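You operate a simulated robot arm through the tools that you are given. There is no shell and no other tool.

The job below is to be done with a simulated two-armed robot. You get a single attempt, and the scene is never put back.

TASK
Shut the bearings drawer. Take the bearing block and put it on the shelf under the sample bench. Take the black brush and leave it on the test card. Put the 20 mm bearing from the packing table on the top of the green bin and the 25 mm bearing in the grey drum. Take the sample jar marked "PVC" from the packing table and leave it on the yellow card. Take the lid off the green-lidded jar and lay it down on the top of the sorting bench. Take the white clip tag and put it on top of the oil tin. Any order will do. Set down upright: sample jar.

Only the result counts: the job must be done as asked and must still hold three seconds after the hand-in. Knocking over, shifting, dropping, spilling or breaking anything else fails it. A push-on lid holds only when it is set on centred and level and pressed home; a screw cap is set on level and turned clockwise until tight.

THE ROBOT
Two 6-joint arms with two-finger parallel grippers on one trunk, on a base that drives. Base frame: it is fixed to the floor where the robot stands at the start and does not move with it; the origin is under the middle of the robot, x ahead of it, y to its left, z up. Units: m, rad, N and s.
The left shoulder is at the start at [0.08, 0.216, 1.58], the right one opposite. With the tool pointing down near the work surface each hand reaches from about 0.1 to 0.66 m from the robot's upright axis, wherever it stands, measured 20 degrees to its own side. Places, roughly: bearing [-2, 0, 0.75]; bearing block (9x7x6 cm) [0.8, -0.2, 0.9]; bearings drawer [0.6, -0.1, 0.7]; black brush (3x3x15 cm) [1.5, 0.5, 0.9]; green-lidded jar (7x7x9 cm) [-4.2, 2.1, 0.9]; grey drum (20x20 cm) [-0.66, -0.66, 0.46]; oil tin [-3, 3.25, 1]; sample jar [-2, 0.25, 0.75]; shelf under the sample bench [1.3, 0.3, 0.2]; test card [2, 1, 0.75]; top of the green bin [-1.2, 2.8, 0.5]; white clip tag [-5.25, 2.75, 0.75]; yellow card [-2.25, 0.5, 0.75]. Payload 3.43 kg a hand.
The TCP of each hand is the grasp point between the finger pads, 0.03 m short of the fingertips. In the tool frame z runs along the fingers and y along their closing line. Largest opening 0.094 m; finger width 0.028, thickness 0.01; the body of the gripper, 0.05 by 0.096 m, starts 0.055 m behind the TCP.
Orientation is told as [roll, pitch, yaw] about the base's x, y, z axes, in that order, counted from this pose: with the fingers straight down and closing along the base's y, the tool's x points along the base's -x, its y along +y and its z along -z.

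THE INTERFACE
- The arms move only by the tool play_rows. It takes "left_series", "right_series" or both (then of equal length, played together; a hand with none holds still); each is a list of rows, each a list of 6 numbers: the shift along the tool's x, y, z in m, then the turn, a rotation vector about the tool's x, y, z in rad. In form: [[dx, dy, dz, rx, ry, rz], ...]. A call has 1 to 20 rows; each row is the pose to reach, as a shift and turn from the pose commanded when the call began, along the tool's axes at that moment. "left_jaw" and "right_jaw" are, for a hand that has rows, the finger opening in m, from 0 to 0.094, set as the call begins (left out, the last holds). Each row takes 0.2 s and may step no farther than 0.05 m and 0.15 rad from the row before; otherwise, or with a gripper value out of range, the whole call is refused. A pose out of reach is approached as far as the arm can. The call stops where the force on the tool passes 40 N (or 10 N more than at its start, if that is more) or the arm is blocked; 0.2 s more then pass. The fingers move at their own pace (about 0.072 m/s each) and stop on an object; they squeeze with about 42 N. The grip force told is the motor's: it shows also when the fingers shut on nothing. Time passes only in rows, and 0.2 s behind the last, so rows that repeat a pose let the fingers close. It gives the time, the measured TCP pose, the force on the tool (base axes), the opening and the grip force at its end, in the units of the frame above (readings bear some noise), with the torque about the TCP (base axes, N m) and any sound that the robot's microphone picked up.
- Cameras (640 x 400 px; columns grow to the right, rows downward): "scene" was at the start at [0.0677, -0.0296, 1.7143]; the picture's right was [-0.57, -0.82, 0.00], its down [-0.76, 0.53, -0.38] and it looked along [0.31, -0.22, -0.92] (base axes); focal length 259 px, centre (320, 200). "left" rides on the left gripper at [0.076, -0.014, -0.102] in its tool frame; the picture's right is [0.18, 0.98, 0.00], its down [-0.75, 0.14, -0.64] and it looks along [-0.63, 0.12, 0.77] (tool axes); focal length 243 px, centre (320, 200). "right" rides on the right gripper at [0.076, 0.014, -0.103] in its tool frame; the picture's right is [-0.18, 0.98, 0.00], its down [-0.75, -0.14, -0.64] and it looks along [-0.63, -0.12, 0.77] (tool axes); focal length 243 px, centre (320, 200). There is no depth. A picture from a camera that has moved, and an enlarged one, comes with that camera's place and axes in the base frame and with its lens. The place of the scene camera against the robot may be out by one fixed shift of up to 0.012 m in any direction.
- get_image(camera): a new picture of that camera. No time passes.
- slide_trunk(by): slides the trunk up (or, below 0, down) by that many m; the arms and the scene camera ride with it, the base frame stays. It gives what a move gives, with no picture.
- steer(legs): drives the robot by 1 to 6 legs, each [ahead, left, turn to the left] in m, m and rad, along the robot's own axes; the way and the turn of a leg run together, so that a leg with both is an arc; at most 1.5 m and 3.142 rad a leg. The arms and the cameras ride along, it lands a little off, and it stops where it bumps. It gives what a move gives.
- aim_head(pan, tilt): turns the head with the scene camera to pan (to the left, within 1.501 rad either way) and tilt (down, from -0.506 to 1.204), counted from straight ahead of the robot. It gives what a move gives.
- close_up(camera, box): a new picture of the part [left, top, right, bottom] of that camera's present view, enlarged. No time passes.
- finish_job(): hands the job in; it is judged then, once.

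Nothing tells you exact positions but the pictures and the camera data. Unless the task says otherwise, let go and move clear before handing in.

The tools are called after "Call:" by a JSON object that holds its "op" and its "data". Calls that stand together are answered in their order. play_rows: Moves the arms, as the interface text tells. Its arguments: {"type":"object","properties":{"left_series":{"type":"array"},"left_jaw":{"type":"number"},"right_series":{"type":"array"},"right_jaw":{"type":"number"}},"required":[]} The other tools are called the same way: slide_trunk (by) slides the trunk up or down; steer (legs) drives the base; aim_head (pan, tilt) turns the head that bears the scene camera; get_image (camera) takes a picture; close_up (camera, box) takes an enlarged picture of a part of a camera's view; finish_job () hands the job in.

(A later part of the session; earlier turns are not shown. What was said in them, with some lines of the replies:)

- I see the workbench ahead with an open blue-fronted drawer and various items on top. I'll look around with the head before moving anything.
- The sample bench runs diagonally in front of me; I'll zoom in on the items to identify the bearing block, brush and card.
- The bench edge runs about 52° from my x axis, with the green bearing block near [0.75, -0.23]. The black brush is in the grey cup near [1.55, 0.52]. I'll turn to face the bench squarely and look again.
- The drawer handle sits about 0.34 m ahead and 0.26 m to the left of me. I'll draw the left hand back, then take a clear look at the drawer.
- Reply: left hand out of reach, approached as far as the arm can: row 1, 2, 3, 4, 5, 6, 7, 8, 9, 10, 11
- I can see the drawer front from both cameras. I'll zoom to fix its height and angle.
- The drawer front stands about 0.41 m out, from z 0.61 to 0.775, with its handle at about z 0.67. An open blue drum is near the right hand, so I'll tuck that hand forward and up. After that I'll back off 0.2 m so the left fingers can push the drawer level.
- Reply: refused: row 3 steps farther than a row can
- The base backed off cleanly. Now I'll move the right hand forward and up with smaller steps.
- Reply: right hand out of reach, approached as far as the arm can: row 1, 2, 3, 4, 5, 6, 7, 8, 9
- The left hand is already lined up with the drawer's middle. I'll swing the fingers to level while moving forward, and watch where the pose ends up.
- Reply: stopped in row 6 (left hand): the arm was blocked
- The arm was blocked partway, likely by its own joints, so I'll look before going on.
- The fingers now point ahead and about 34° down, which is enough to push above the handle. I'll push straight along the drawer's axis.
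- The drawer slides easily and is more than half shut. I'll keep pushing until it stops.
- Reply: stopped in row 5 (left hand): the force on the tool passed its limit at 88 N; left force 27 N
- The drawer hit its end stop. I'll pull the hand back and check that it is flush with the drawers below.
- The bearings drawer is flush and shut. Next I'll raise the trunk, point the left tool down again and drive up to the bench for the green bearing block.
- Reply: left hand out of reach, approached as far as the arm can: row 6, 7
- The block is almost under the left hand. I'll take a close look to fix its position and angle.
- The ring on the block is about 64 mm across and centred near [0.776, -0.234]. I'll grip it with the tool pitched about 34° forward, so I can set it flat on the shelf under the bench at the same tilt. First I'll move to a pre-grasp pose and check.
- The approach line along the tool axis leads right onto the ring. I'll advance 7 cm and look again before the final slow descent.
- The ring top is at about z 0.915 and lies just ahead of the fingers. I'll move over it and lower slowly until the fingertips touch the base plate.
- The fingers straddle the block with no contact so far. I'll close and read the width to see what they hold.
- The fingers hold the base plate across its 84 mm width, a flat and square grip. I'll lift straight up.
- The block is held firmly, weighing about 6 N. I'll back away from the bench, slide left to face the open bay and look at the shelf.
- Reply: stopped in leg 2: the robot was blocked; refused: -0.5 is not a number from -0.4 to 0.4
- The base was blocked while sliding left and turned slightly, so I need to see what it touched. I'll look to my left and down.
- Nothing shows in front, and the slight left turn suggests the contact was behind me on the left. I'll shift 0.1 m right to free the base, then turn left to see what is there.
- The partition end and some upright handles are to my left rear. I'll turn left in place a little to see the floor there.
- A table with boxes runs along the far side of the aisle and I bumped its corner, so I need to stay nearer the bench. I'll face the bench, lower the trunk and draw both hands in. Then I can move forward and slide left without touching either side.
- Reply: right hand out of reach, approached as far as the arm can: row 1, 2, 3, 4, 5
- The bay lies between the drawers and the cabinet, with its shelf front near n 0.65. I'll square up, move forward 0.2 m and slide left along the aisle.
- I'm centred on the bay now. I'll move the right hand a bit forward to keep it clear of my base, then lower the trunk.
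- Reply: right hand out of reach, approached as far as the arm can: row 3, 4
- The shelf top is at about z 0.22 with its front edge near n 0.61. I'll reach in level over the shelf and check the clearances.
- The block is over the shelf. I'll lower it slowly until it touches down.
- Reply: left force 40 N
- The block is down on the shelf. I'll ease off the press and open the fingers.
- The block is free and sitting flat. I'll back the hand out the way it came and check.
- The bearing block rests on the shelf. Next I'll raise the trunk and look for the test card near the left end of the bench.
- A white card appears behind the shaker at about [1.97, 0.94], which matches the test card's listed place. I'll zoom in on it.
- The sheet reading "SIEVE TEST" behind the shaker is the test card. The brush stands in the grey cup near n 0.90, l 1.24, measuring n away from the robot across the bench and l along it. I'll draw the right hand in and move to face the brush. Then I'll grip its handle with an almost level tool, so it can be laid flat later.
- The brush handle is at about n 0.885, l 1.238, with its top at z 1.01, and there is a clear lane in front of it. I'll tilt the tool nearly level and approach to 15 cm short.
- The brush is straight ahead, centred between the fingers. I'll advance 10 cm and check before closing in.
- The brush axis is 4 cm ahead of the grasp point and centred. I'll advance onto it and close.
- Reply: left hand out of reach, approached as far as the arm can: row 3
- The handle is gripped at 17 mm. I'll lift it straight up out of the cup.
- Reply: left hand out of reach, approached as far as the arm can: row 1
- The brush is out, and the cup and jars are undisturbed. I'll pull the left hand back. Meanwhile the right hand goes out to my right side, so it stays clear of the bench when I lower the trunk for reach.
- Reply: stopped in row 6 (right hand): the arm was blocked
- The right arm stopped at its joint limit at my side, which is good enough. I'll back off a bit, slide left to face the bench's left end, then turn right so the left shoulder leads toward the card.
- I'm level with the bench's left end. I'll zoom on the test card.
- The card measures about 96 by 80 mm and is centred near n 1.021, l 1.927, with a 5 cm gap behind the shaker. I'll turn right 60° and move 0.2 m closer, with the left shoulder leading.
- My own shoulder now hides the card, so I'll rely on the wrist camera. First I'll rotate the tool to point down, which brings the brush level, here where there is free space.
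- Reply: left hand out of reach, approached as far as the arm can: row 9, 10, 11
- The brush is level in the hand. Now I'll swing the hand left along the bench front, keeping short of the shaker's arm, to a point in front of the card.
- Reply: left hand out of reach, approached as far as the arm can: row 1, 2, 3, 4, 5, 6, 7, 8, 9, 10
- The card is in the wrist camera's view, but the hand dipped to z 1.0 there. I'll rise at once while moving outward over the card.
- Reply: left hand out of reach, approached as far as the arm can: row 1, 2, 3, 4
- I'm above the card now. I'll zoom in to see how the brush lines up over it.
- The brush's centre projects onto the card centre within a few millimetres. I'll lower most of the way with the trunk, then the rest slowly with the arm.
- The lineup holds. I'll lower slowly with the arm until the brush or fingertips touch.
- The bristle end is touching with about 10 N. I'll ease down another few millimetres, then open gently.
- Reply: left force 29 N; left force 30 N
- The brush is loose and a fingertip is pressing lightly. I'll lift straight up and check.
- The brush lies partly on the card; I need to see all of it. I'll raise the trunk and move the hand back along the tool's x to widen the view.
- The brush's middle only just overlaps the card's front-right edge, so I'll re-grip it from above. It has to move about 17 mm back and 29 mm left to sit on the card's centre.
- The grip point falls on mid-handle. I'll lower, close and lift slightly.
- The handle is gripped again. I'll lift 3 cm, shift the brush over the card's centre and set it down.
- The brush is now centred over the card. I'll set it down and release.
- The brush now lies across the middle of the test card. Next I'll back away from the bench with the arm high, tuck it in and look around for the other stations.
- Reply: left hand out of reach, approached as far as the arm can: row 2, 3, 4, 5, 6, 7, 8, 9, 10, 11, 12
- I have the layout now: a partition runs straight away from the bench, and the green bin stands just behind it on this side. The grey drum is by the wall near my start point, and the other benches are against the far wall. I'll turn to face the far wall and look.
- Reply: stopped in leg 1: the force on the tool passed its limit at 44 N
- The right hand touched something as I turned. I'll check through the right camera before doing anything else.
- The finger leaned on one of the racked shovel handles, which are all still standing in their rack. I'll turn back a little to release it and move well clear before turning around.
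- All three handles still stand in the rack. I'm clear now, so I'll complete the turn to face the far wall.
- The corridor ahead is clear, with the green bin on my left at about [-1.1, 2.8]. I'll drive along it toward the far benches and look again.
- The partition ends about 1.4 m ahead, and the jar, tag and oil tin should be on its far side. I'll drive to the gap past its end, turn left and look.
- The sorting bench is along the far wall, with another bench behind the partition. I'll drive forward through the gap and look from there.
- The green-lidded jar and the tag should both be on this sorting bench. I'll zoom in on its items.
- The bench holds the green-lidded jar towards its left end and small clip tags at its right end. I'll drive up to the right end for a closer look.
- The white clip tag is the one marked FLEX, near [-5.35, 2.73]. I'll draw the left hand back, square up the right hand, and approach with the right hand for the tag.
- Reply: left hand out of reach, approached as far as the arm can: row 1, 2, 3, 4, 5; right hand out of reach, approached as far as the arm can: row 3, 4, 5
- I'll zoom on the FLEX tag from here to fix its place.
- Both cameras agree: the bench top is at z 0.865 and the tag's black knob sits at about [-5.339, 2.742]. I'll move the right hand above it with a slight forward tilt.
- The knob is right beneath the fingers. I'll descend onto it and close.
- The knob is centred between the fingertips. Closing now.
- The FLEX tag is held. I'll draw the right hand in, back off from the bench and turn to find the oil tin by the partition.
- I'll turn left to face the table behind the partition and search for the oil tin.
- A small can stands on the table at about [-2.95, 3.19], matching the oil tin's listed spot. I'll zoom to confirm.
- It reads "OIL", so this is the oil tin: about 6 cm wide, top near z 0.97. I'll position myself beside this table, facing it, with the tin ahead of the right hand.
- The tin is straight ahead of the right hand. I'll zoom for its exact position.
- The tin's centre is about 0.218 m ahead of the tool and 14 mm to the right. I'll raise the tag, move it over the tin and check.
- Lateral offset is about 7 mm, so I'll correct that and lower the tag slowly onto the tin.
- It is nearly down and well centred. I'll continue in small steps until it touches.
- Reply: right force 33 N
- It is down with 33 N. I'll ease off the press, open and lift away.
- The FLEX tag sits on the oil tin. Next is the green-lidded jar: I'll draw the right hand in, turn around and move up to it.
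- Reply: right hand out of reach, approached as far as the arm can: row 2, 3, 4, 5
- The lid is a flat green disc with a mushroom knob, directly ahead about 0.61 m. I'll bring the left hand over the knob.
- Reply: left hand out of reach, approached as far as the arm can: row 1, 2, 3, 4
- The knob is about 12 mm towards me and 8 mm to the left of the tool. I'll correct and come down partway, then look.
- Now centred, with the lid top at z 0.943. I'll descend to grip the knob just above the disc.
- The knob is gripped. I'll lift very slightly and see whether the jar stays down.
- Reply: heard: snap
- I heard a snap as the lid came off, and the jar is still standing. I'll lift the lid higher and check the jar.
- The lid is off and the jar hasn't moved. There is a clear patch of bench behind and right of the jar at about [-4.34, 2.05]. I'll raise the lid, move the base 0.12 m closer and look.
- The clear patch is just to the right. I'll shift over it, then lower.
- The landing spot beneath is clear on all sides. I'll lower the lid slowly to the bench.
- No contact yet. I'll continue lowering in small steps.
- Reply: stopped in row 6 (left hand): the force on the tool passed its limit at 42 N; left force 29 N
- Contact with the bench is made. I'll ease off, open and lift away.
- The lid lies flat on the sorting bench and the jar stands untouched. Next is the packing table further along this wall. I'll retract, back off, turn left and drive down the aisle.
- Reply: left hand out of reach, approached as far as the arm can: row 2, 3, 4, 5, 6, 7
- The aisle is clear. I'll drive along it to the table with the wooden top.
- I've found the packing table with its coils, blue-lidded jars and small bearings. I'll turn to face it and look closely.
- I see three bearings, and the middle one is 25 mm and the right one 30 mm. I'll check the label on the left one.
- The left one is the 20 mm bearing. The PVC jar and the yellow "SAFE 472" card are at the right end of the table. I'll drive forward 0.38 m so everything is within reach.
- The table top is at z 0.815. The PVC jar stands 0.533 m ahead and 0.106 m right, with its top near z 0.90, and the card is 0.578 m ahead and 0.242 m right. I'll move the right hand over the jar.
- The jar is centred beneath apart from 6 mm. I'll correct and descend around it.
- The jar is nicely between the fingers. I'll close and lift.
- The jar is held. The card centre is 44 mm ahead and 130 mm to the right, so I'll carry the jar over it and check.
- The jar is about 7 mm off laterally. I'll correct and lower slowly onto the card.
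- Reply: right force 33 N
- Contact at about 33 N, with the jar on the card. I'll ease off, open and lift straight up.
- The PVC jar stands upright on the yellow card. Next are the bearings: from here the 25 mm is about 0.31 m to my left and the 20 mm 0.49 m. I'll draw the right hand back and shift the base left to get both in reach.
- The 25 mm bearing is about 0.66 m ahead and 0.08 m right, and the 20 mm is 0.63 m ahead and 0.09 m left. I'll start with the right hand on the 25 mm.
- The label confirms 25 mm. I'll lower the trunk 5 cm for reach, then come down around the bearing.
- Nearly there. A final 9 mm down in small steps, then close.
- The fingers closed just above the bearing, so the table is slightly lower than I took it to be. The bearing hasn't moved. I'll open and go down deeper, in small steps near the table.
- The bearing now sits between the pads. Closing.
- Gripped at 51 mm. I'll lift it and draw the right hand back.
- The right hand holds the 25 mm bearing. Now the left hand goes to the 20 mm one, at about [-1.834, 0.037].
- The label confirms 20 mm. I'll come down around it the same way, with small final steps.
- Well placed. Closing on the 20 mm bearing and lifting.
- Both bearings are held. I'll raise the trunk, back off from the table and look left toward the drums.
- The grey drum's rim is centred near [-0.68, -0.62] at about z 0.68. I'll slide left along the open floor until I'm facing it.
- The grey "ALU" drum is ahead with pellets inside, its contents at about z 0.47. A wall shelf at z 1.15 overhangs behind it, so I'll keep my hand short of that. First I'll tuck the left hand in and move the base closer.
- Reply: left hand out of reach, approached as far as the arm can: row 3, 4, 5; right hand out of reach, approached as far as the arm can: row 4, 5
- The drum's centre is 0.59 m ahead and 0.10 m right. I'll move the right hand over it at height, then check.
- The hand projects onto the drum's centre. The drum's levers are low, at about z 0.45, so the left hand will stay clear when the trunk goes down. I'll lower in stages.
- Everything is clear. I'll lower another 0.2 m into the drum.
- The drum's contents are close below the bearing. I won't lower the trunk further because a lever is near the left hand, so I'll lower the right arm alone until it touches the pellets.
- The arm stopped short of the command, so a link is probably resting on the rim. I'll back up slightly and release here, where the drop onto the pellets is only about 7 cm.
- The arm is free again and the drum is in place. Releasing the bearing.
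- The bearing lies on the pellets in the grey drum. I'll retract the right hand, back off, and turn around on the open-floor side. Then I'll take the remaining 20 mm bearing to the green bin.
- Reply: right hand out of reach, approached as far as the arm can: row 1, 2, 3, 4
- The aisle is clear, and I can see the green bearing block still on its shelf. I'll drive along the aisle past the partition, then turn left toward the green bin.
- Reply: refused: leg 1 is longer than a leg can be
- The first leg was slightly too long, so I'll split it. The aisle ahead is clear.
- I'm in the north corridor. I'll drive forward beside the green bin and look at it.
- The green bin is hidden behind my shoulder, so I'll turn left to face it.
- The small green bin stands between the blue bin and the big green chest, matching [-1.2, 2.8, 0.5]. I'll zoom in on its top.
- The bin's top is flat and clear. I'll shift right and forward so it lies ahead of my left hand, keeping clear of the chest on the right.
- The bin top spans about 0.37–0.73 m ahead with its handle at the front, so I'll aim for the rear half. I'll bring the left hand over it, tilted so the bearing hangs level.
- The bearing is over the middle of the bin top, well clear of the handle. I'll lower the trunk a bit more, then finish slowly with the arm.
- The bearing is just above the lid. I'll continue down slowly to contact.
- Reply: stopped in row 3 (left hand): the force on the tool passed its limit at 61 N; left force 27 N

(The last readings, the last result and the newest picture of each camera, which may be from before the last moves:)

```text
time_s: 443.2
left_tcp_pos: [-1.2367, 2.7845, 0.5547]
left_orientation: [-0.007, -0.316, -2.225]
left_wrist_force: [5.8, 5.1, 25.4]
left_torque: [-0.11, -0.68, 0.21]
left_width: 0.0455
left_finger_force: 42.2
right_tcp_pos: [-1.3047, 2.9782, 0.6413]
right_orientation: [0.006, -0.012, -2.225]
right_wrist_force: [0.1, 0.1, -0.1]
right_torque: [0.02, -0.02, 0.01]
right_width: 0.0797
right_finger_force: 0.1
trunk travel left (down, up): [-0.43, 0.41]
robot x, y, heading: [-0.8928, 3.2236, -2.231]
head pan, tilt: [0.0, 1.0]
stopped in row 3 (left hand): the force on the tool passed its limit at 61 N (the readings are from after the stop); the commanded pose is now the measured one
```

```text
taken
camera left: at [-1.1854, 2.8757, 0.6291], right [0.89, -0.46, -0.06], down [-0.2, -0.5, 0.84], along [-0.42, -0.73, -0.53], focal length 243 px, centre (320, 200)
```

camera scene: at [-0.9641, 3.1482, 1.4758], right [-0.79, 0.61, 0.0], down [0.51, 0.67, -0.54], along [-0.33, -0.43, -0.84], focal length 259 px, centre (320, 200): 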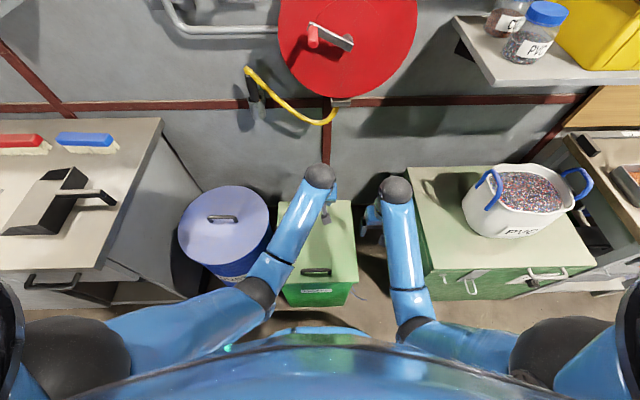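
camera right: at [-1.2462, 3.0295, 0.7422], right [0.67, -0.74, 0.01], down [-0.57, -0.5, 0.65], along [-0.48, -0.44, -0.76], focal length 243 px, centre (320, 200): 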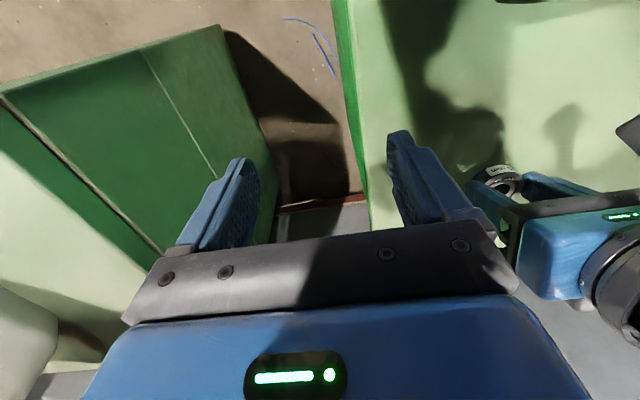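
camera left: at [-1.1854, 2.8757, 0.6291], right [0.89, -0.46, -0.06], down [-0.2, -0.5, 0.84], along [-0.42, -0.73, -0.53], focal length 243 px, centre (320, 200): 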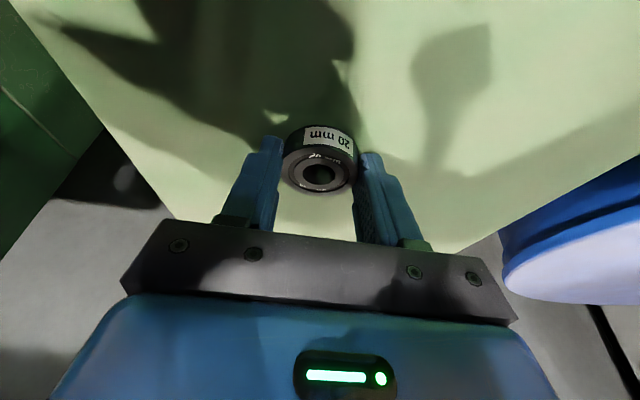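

It touched down with the lid surface at about z 0.52. I'll ease off slightly and release.

Call:
{"op": "play_rows", "data": {"left_series": [[-0.0006, 0, -0.0019, 0, 0, 0], [-0.0006, 0, -0.0019, 0, 0, 0]], "left_jaw": 0.0}}

Call:
{"op": "play_rows", "data": {"left_series": [[0, 0, 0, 0, 0, 0], [0, 0, 0, 0, 0, 0], [0, 0, 0, 0, 0, 0]], "left_jaw": 0.08}}

Call:
{"op": "play_rows", "data": {"left_series": [[-0.0044, 0, -0.0143, 0, 0, 0], [-0.0146, 0, -0.0478, 0, 0, 0], [-0.0264, 0, -0.0861, 0, 0, 0], [-0.038, 0, -0.1243, 0, 0, 0], [-0.044, 0, -0.1434, 0, 0, 0]], "left_jaw": 0.08}}

Call:
{"op": "get_image", "data": {"camera": "left"}}

Call:
{"op": "get_image", "data": {"camera": "scene"}}

```text
time_s: 443.8
left_tcp_pos: [-1.2371, 2.7846, 0.5554]
left_orientation: [-0.006, -0.313, -2.226]
left_wrist_force: [-5.1, -2.9, 14.8]
left_torque: [-0.4, 0.03, -0.18]
left_width: 0.0455
left_finger_force: 41.7
right_tcp_pos: [-1.3045, 2.9779, 0.6399]
right_orientation: [0.005, -0.014, -2.226]
right_wrist_force: [0.1, 0.3, 0.7]
right_torque: [-0.05, -0.01, -0.01]
right_width: 0.08
right_finger_force: 0.1
trunk travel left (down, up): [-0.43, 0.41]
robot x, y, heading: [-0.8921, 3.2249, -2.229]
head pan, tilt: [0.0, 1.0]
```

```text
time_s: 444.6
left_tcp_pos: [-1.2349, 2.786, 0.555]
left_orientation: [-0.005, -0.312, -2.226]
left_wrist_force: [-5.1, 7.0, 19.3]
left_torque: [-0.2, -0.49, 0.09]
left_width: 0.0751
left_finger_force: 0.0
right_tcp_pos: [-1.3045, 2.9781, 0.6406]
right_orientation: [0.006, -0.015, -2.225]
right_wrist_force: [0.3, -0.6, -1.1]
right_torque: [0.0, 0.0, 0.0]
right_width: 0.0801
right_finger_force: 0.1
trunk travel left (down, up): [-0.43, 0.41]
robot x, y, heading: [-0.8961, 3.2267, -2.226]
head pan, tilt: [0.0, 1.0]
```

```text
time_s: 445.8
left_tcp_pos: [-1.2352, 2.7855, 0.7042]
left_orientation: [-0.004, -0.31, -2.225]
left_wrist_force: [0.1, 0.3, 1.0]
left_torque: [0.0, 0.01, -0.03]
left_width: 0.08
left_finger_force: 0.1
right_tcp_pos: [-1.3035, 2.9773, 0.6404]
right_orientation: [0.005, -0.011, -2.226]
right_wrist_force: [-0.2, 0.9, -0.6]
right_torque: [0.02, 0.0, 0.0]
right_width: 0.0801
right_finger_force: 0.1
trunk travel left (down, up): [-0.43, 0.41]
robot x, y, heading: [-0.893, 3.2233, -2.225]
head pan, tilt: [0.0, 1.0]
```

```text
taken
camera left: at [-1.1834, 2.8772, 0.7782], right [0.89, -0.46, -0.06], down [-0.2, -0.5, 0.84], along [-0.42, -0.73, -0.54], focal length 243 px, centre (320, 200)
```

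left: 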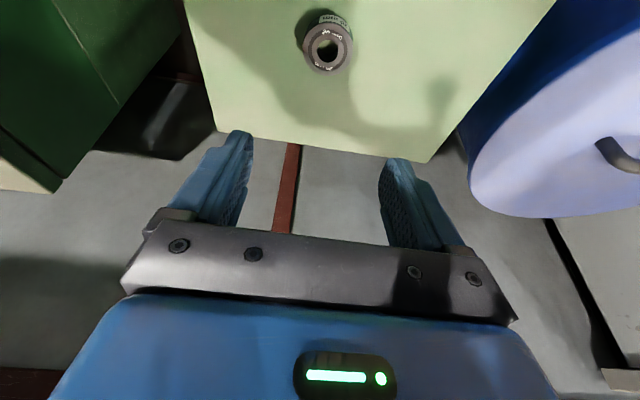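

```text
taken
camera scene: at [-0.9638, 3.1485, 1.3458], right [-0.79, 0.61, 0.0], down [0.51, 0.67, -0.54], along [-0.33, -0.43, -0.84], focal length 259 px, centre (320, 200)
```

scene: 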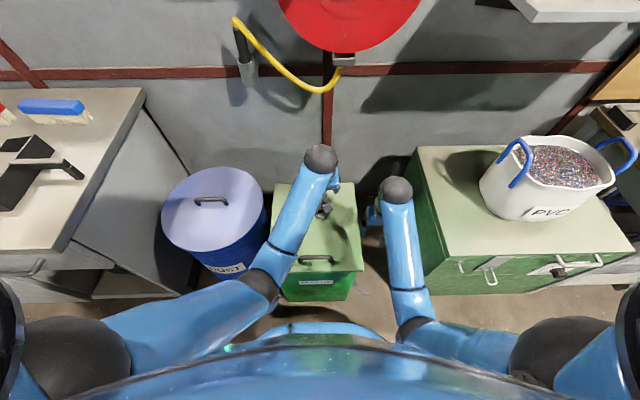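

The 20 mm bearing lies flat on the green bin's lid. I'll raise the trunk, draw the hands clear and back away, then do a last check.

Call:
{"op": "slide_trunk", "data": {"by": 0.38}}

Call:
{"op": "steer", "data": {"legs": [[-0.4, 0, 0]]}}

Call:
{"op": "aim_head", "data": {"pan": 0.1, "tilt": 0.75}}

Call:
{"op": "get_image", "data": {"camera": "scene"}}

Call:
{"op": "aim_head", "data": {"pan": 1.4, "tilt": 0.35}}

Call:
{"op": "get_image", "data": {"camera": "scene"}}

```text
time_s: 449.4
left_tcp_pos: [-1.2352, 2.7856, 1.0824]
left_orientation: [-0.003, -0.311, -2.225]
left_wrist_force: [0.8, -0.9, 0.1]
left_torque: [-0.05, -0.04, 0.0]
left_width: 0.0802
left_finger_force: 0.1
right_tcp_pos: [-1.3051, 2.9774, 1.0201]
right_orientation: [0.006, -0.012, -2.226]
right_wrist_force: [-1.1, 0.0, 0.3]
right_torque: [-0.03, 0.02, 0.02]
right_width: 0.0801
right_finger_force: 0.1
trunk travel left (down, up): [-0.81, 0.03]
robot x, y, heading: [-0.894, 3.2237, -2.225]
head pan, tilt: [0.0, 1.0]
```

```text
time_s: 451.9
left_tcp_pos: [-0.9901, 3.1017, 1.082]
left_orientation: [-0.005, -0.308, -2.224]
left_wrist_force: [-0.6, -0.1, 0.2]
left_torque: [0.01, 0.0, 0.01]
left_width: 0.0798
left_finger_force: 0.0
right_tcp_pos: [-1.0604, 3.292, 1.0201]
right_orientation: [0.005, -0.01, -2.222]
right_wrist_force: [0.6, 0.2, 0.1]
right_torque: [0.02, 0.0, 0.02]
right_width: 0.0799
right_finger_force: 0.0
trunk travel left (down, up): [-0.81, 0.03]
robot x, y, heading: [-0.645, 3.5422, -2.227]
head pan, tilt: [0.0, 1.0]
```

```text
time_s: 452.7
left_tcp_pos: [-0.9895, 3.1026, 1.0832]
left_orientation: [-0.003, -0.31, -2.223]
left_wrist_force: [0.0, 0.9, -0.3]
left_torque: [0.0, 0.01, 0.02]
left_width: 0.08
left_finger_force: 0.0
right_tcp_pos: [-1.0598, 3.2937, 1.0211]
right_orientation: [0.006, -0.011, -2.224]
right_wrist_force: [-0.1, 0.2, 0.2]
right_torque: [-0.04, -0.02, 0.0]
right_width: 0.08
right_finger_force: 0.1
trunk travel left (down, up): [-0.81, 0.03]
robot x, y, heading: [-0.648, 3.5449, -2.223]
head pan, tilt: [0.099, 0.75]
```

```text
taken
camera scene: at [-0.7202, 3.4511, 1.7449], right [-0.85, 0.53, 0.0], down [0.36, 0.58, -0.73], along [-0.39, -0.62, -0.68], focal length 259 px, centre (320, 200)
```

scene: 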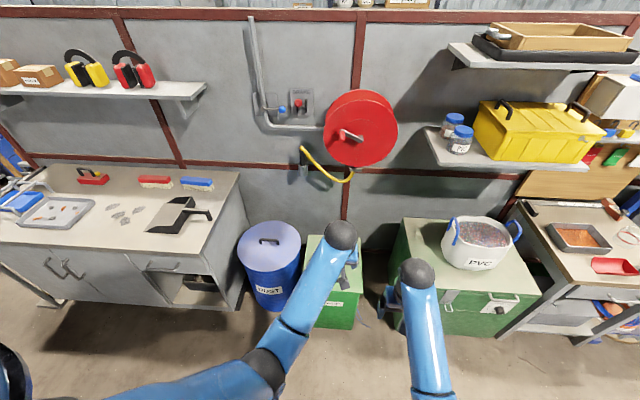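

```text
time_s: 454.2
left_tcp_pos: [-0.9885, 3.1041, 1.0823]
left_orientation: [-0.004, -0.312, -2.224]
left_wrist_force: [0.7, 0.2, 0.0]
left_torque: [-0.02, -0.01, -0.03]
left_width: 0.0799
left_finger_force: 0.0
right_tcp_pos: [-1.0599, 3.2957, 1.0208]
right_orientation: [0.005, -0.013, -2.222]
right_wrist_force: [0.1, 0.0, -0.3]
right_torque: [0.0, 0.02, 0.01]
right_width: 0.0798
right_finger_force: 0.1
trunk travel left (down, up): [-0.81, 0.03]
robot x, y, heading: [-0.6495, 3.5422, -2.229]
head pan, tilt: [1.4, 0.351]
```

```text
taken
camera scene: at [-0.6131, 3.4534, 1.7806], right [-0.74, -0.68, 0.0], down [-0.23, 0.25, -0.94], along [0.64, -0.69, -0.34], focal length 259 px, centre (320, 200)
```

scene: 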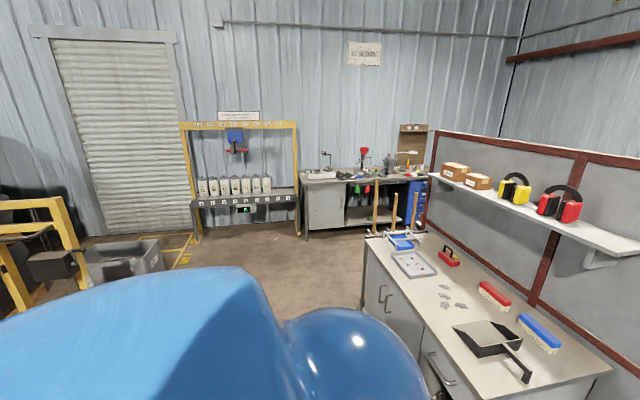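

Everything looks in order, and the racked handles stand as before. I'll zoom in on the sample bench for a last check.

Call:
{"op": "close_up", "data": {"camera": "scene", "box": [290, 120, 450, 240]}}

Call:
{"op": "aim_head", "data": {"pan": 0.1, "tilt": 0.75}}

Call:
{"op": "close_up", "data": {"camera": "scene", "box": [270, 215, 400, 330]}}

Call:
{"op": "get_image", "data": {"camera": "left"}}

```text
3.33 times, centred on (370, 180) of scene
camera zoom: at [-0.6131, 3.4534, 1.7806], right [-0.74, -0.68, 0.0], down [-0.23, 0.25, -0.94], along [0.64, -0.69, -0.34], focal length 864 px, centre (153, 267)
```

zoom: 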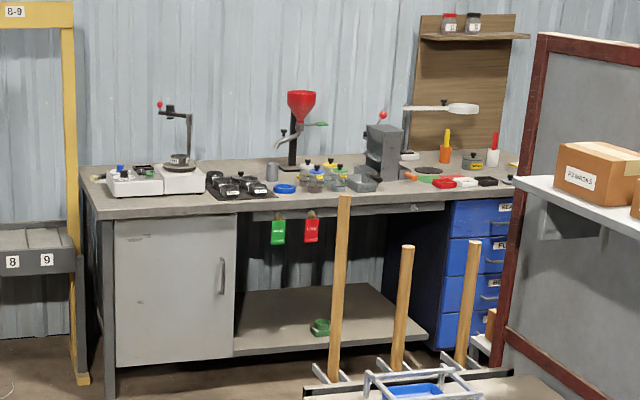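

```text
time_s: 455.7
left_tcp_pos: [-0.9893, 3.1026, 1.0833]
left_orientation: [-0.004, -0.311, -2.223]
left_wrist_force: [0.7, 0.0, 0.0]
left_torque: [-0.01, 0.01, 0.01]
left_width: 0.0799
left_finger_force: 0.0
right_tcp_pos: [-1.0603, 3.294, 1.0206]
right_orientation: [0.005, -0.013, -2.222]
right_wrist_force: [0.4, 0.6, 0.4]
right_torque: [-0.02, 0.02, 0.03]
right_width: 0.0798
right_finger_force: 0.0
trunk travel left (down, up): [-0.81, 0.03]
robot x, y, heading: [-0.6512, 3.5418, -2.229]
head pan, tilt: [0.099, 0.75]
```

```text
3.48 times, centred on (335, 272) of scene
camera zoom: at [-0.72, 3.4513, 1.7449], right [-0.85, 0.53, 0.0], down [0.36, 0.58, -0.73], along [-0.39, -0.62, -0.68], focal length 902 px, centre (268, -52)
```

zoom: 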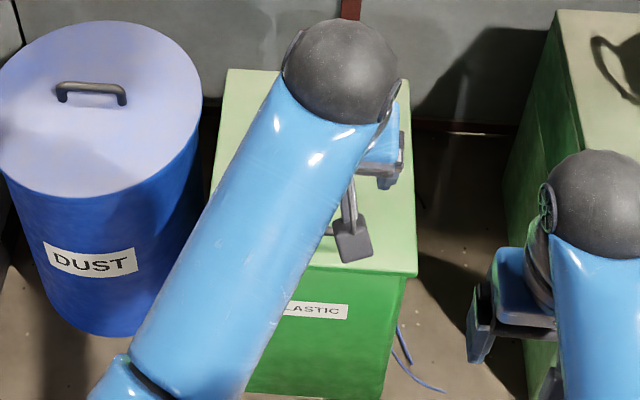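

```text
taken
camera left: at [-0.938, 3.1946, 1.1579], right [0.89, -0.46, -0.06], down [-0.2, -0.5, 0.84], along [-0.42, -0.73, -0.54], focal length 243 px, centre (320, 200)
```

left: 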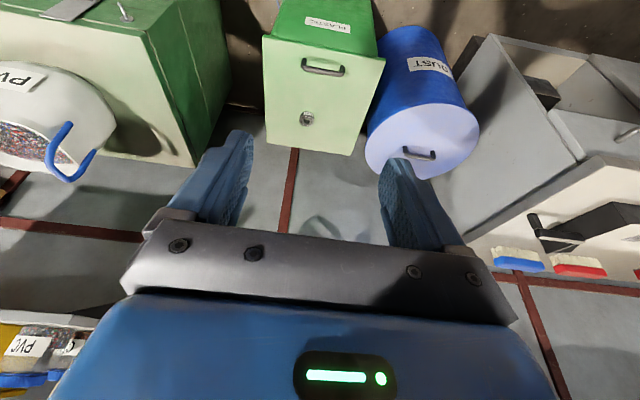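

Everything is in place: the drawer is shut, the block is on the shelf, and the brush is on the test card. The bearings, jar, lid and tag are also set where asked, and both hands are empty and clear. I'm handing the job in.

Call:
{"op": "finish_job", "data": {}}

```text
The job is handed in.
```

I did all eight parts of the job and handed it in with both hands empty and clear. I don't know how it was judged.

- **Bearings drawer:** shut, flush with the drawers below it.
- **Bearing block:** flat on the shelf under the sample bench.
- **Black brush:** lying across the middle of the "SIEVE TEST" card. My first placement was off-centre, so I picked it up and laid it again.
- **20 mm bearing:** flat on the lid of the small green bin.
- **25 mm bearing:** on the pellets in the grey "ALU" drum. I let it go about 7 cm above them.
- **PVC jar:** upright on the yellow "SAFE 472" card.
- **Green lid:** lying on the bench the jar stands on. I took that to be the sorting bench, though I saw no sign naming it. The jar stayed standing.
- **White clip tag (FLEX):** on top of the oil tin behind the partition.

**Contacts:**
- The base nudged the corner of the carton table, which stopped it.
- A finger leaned on one of the racked shovel handles at about 44 N. All three handles were still standing at the end.
- The right arm briefly rested on something inside the grey drum, probably its rim. The drum looked undisturbed.
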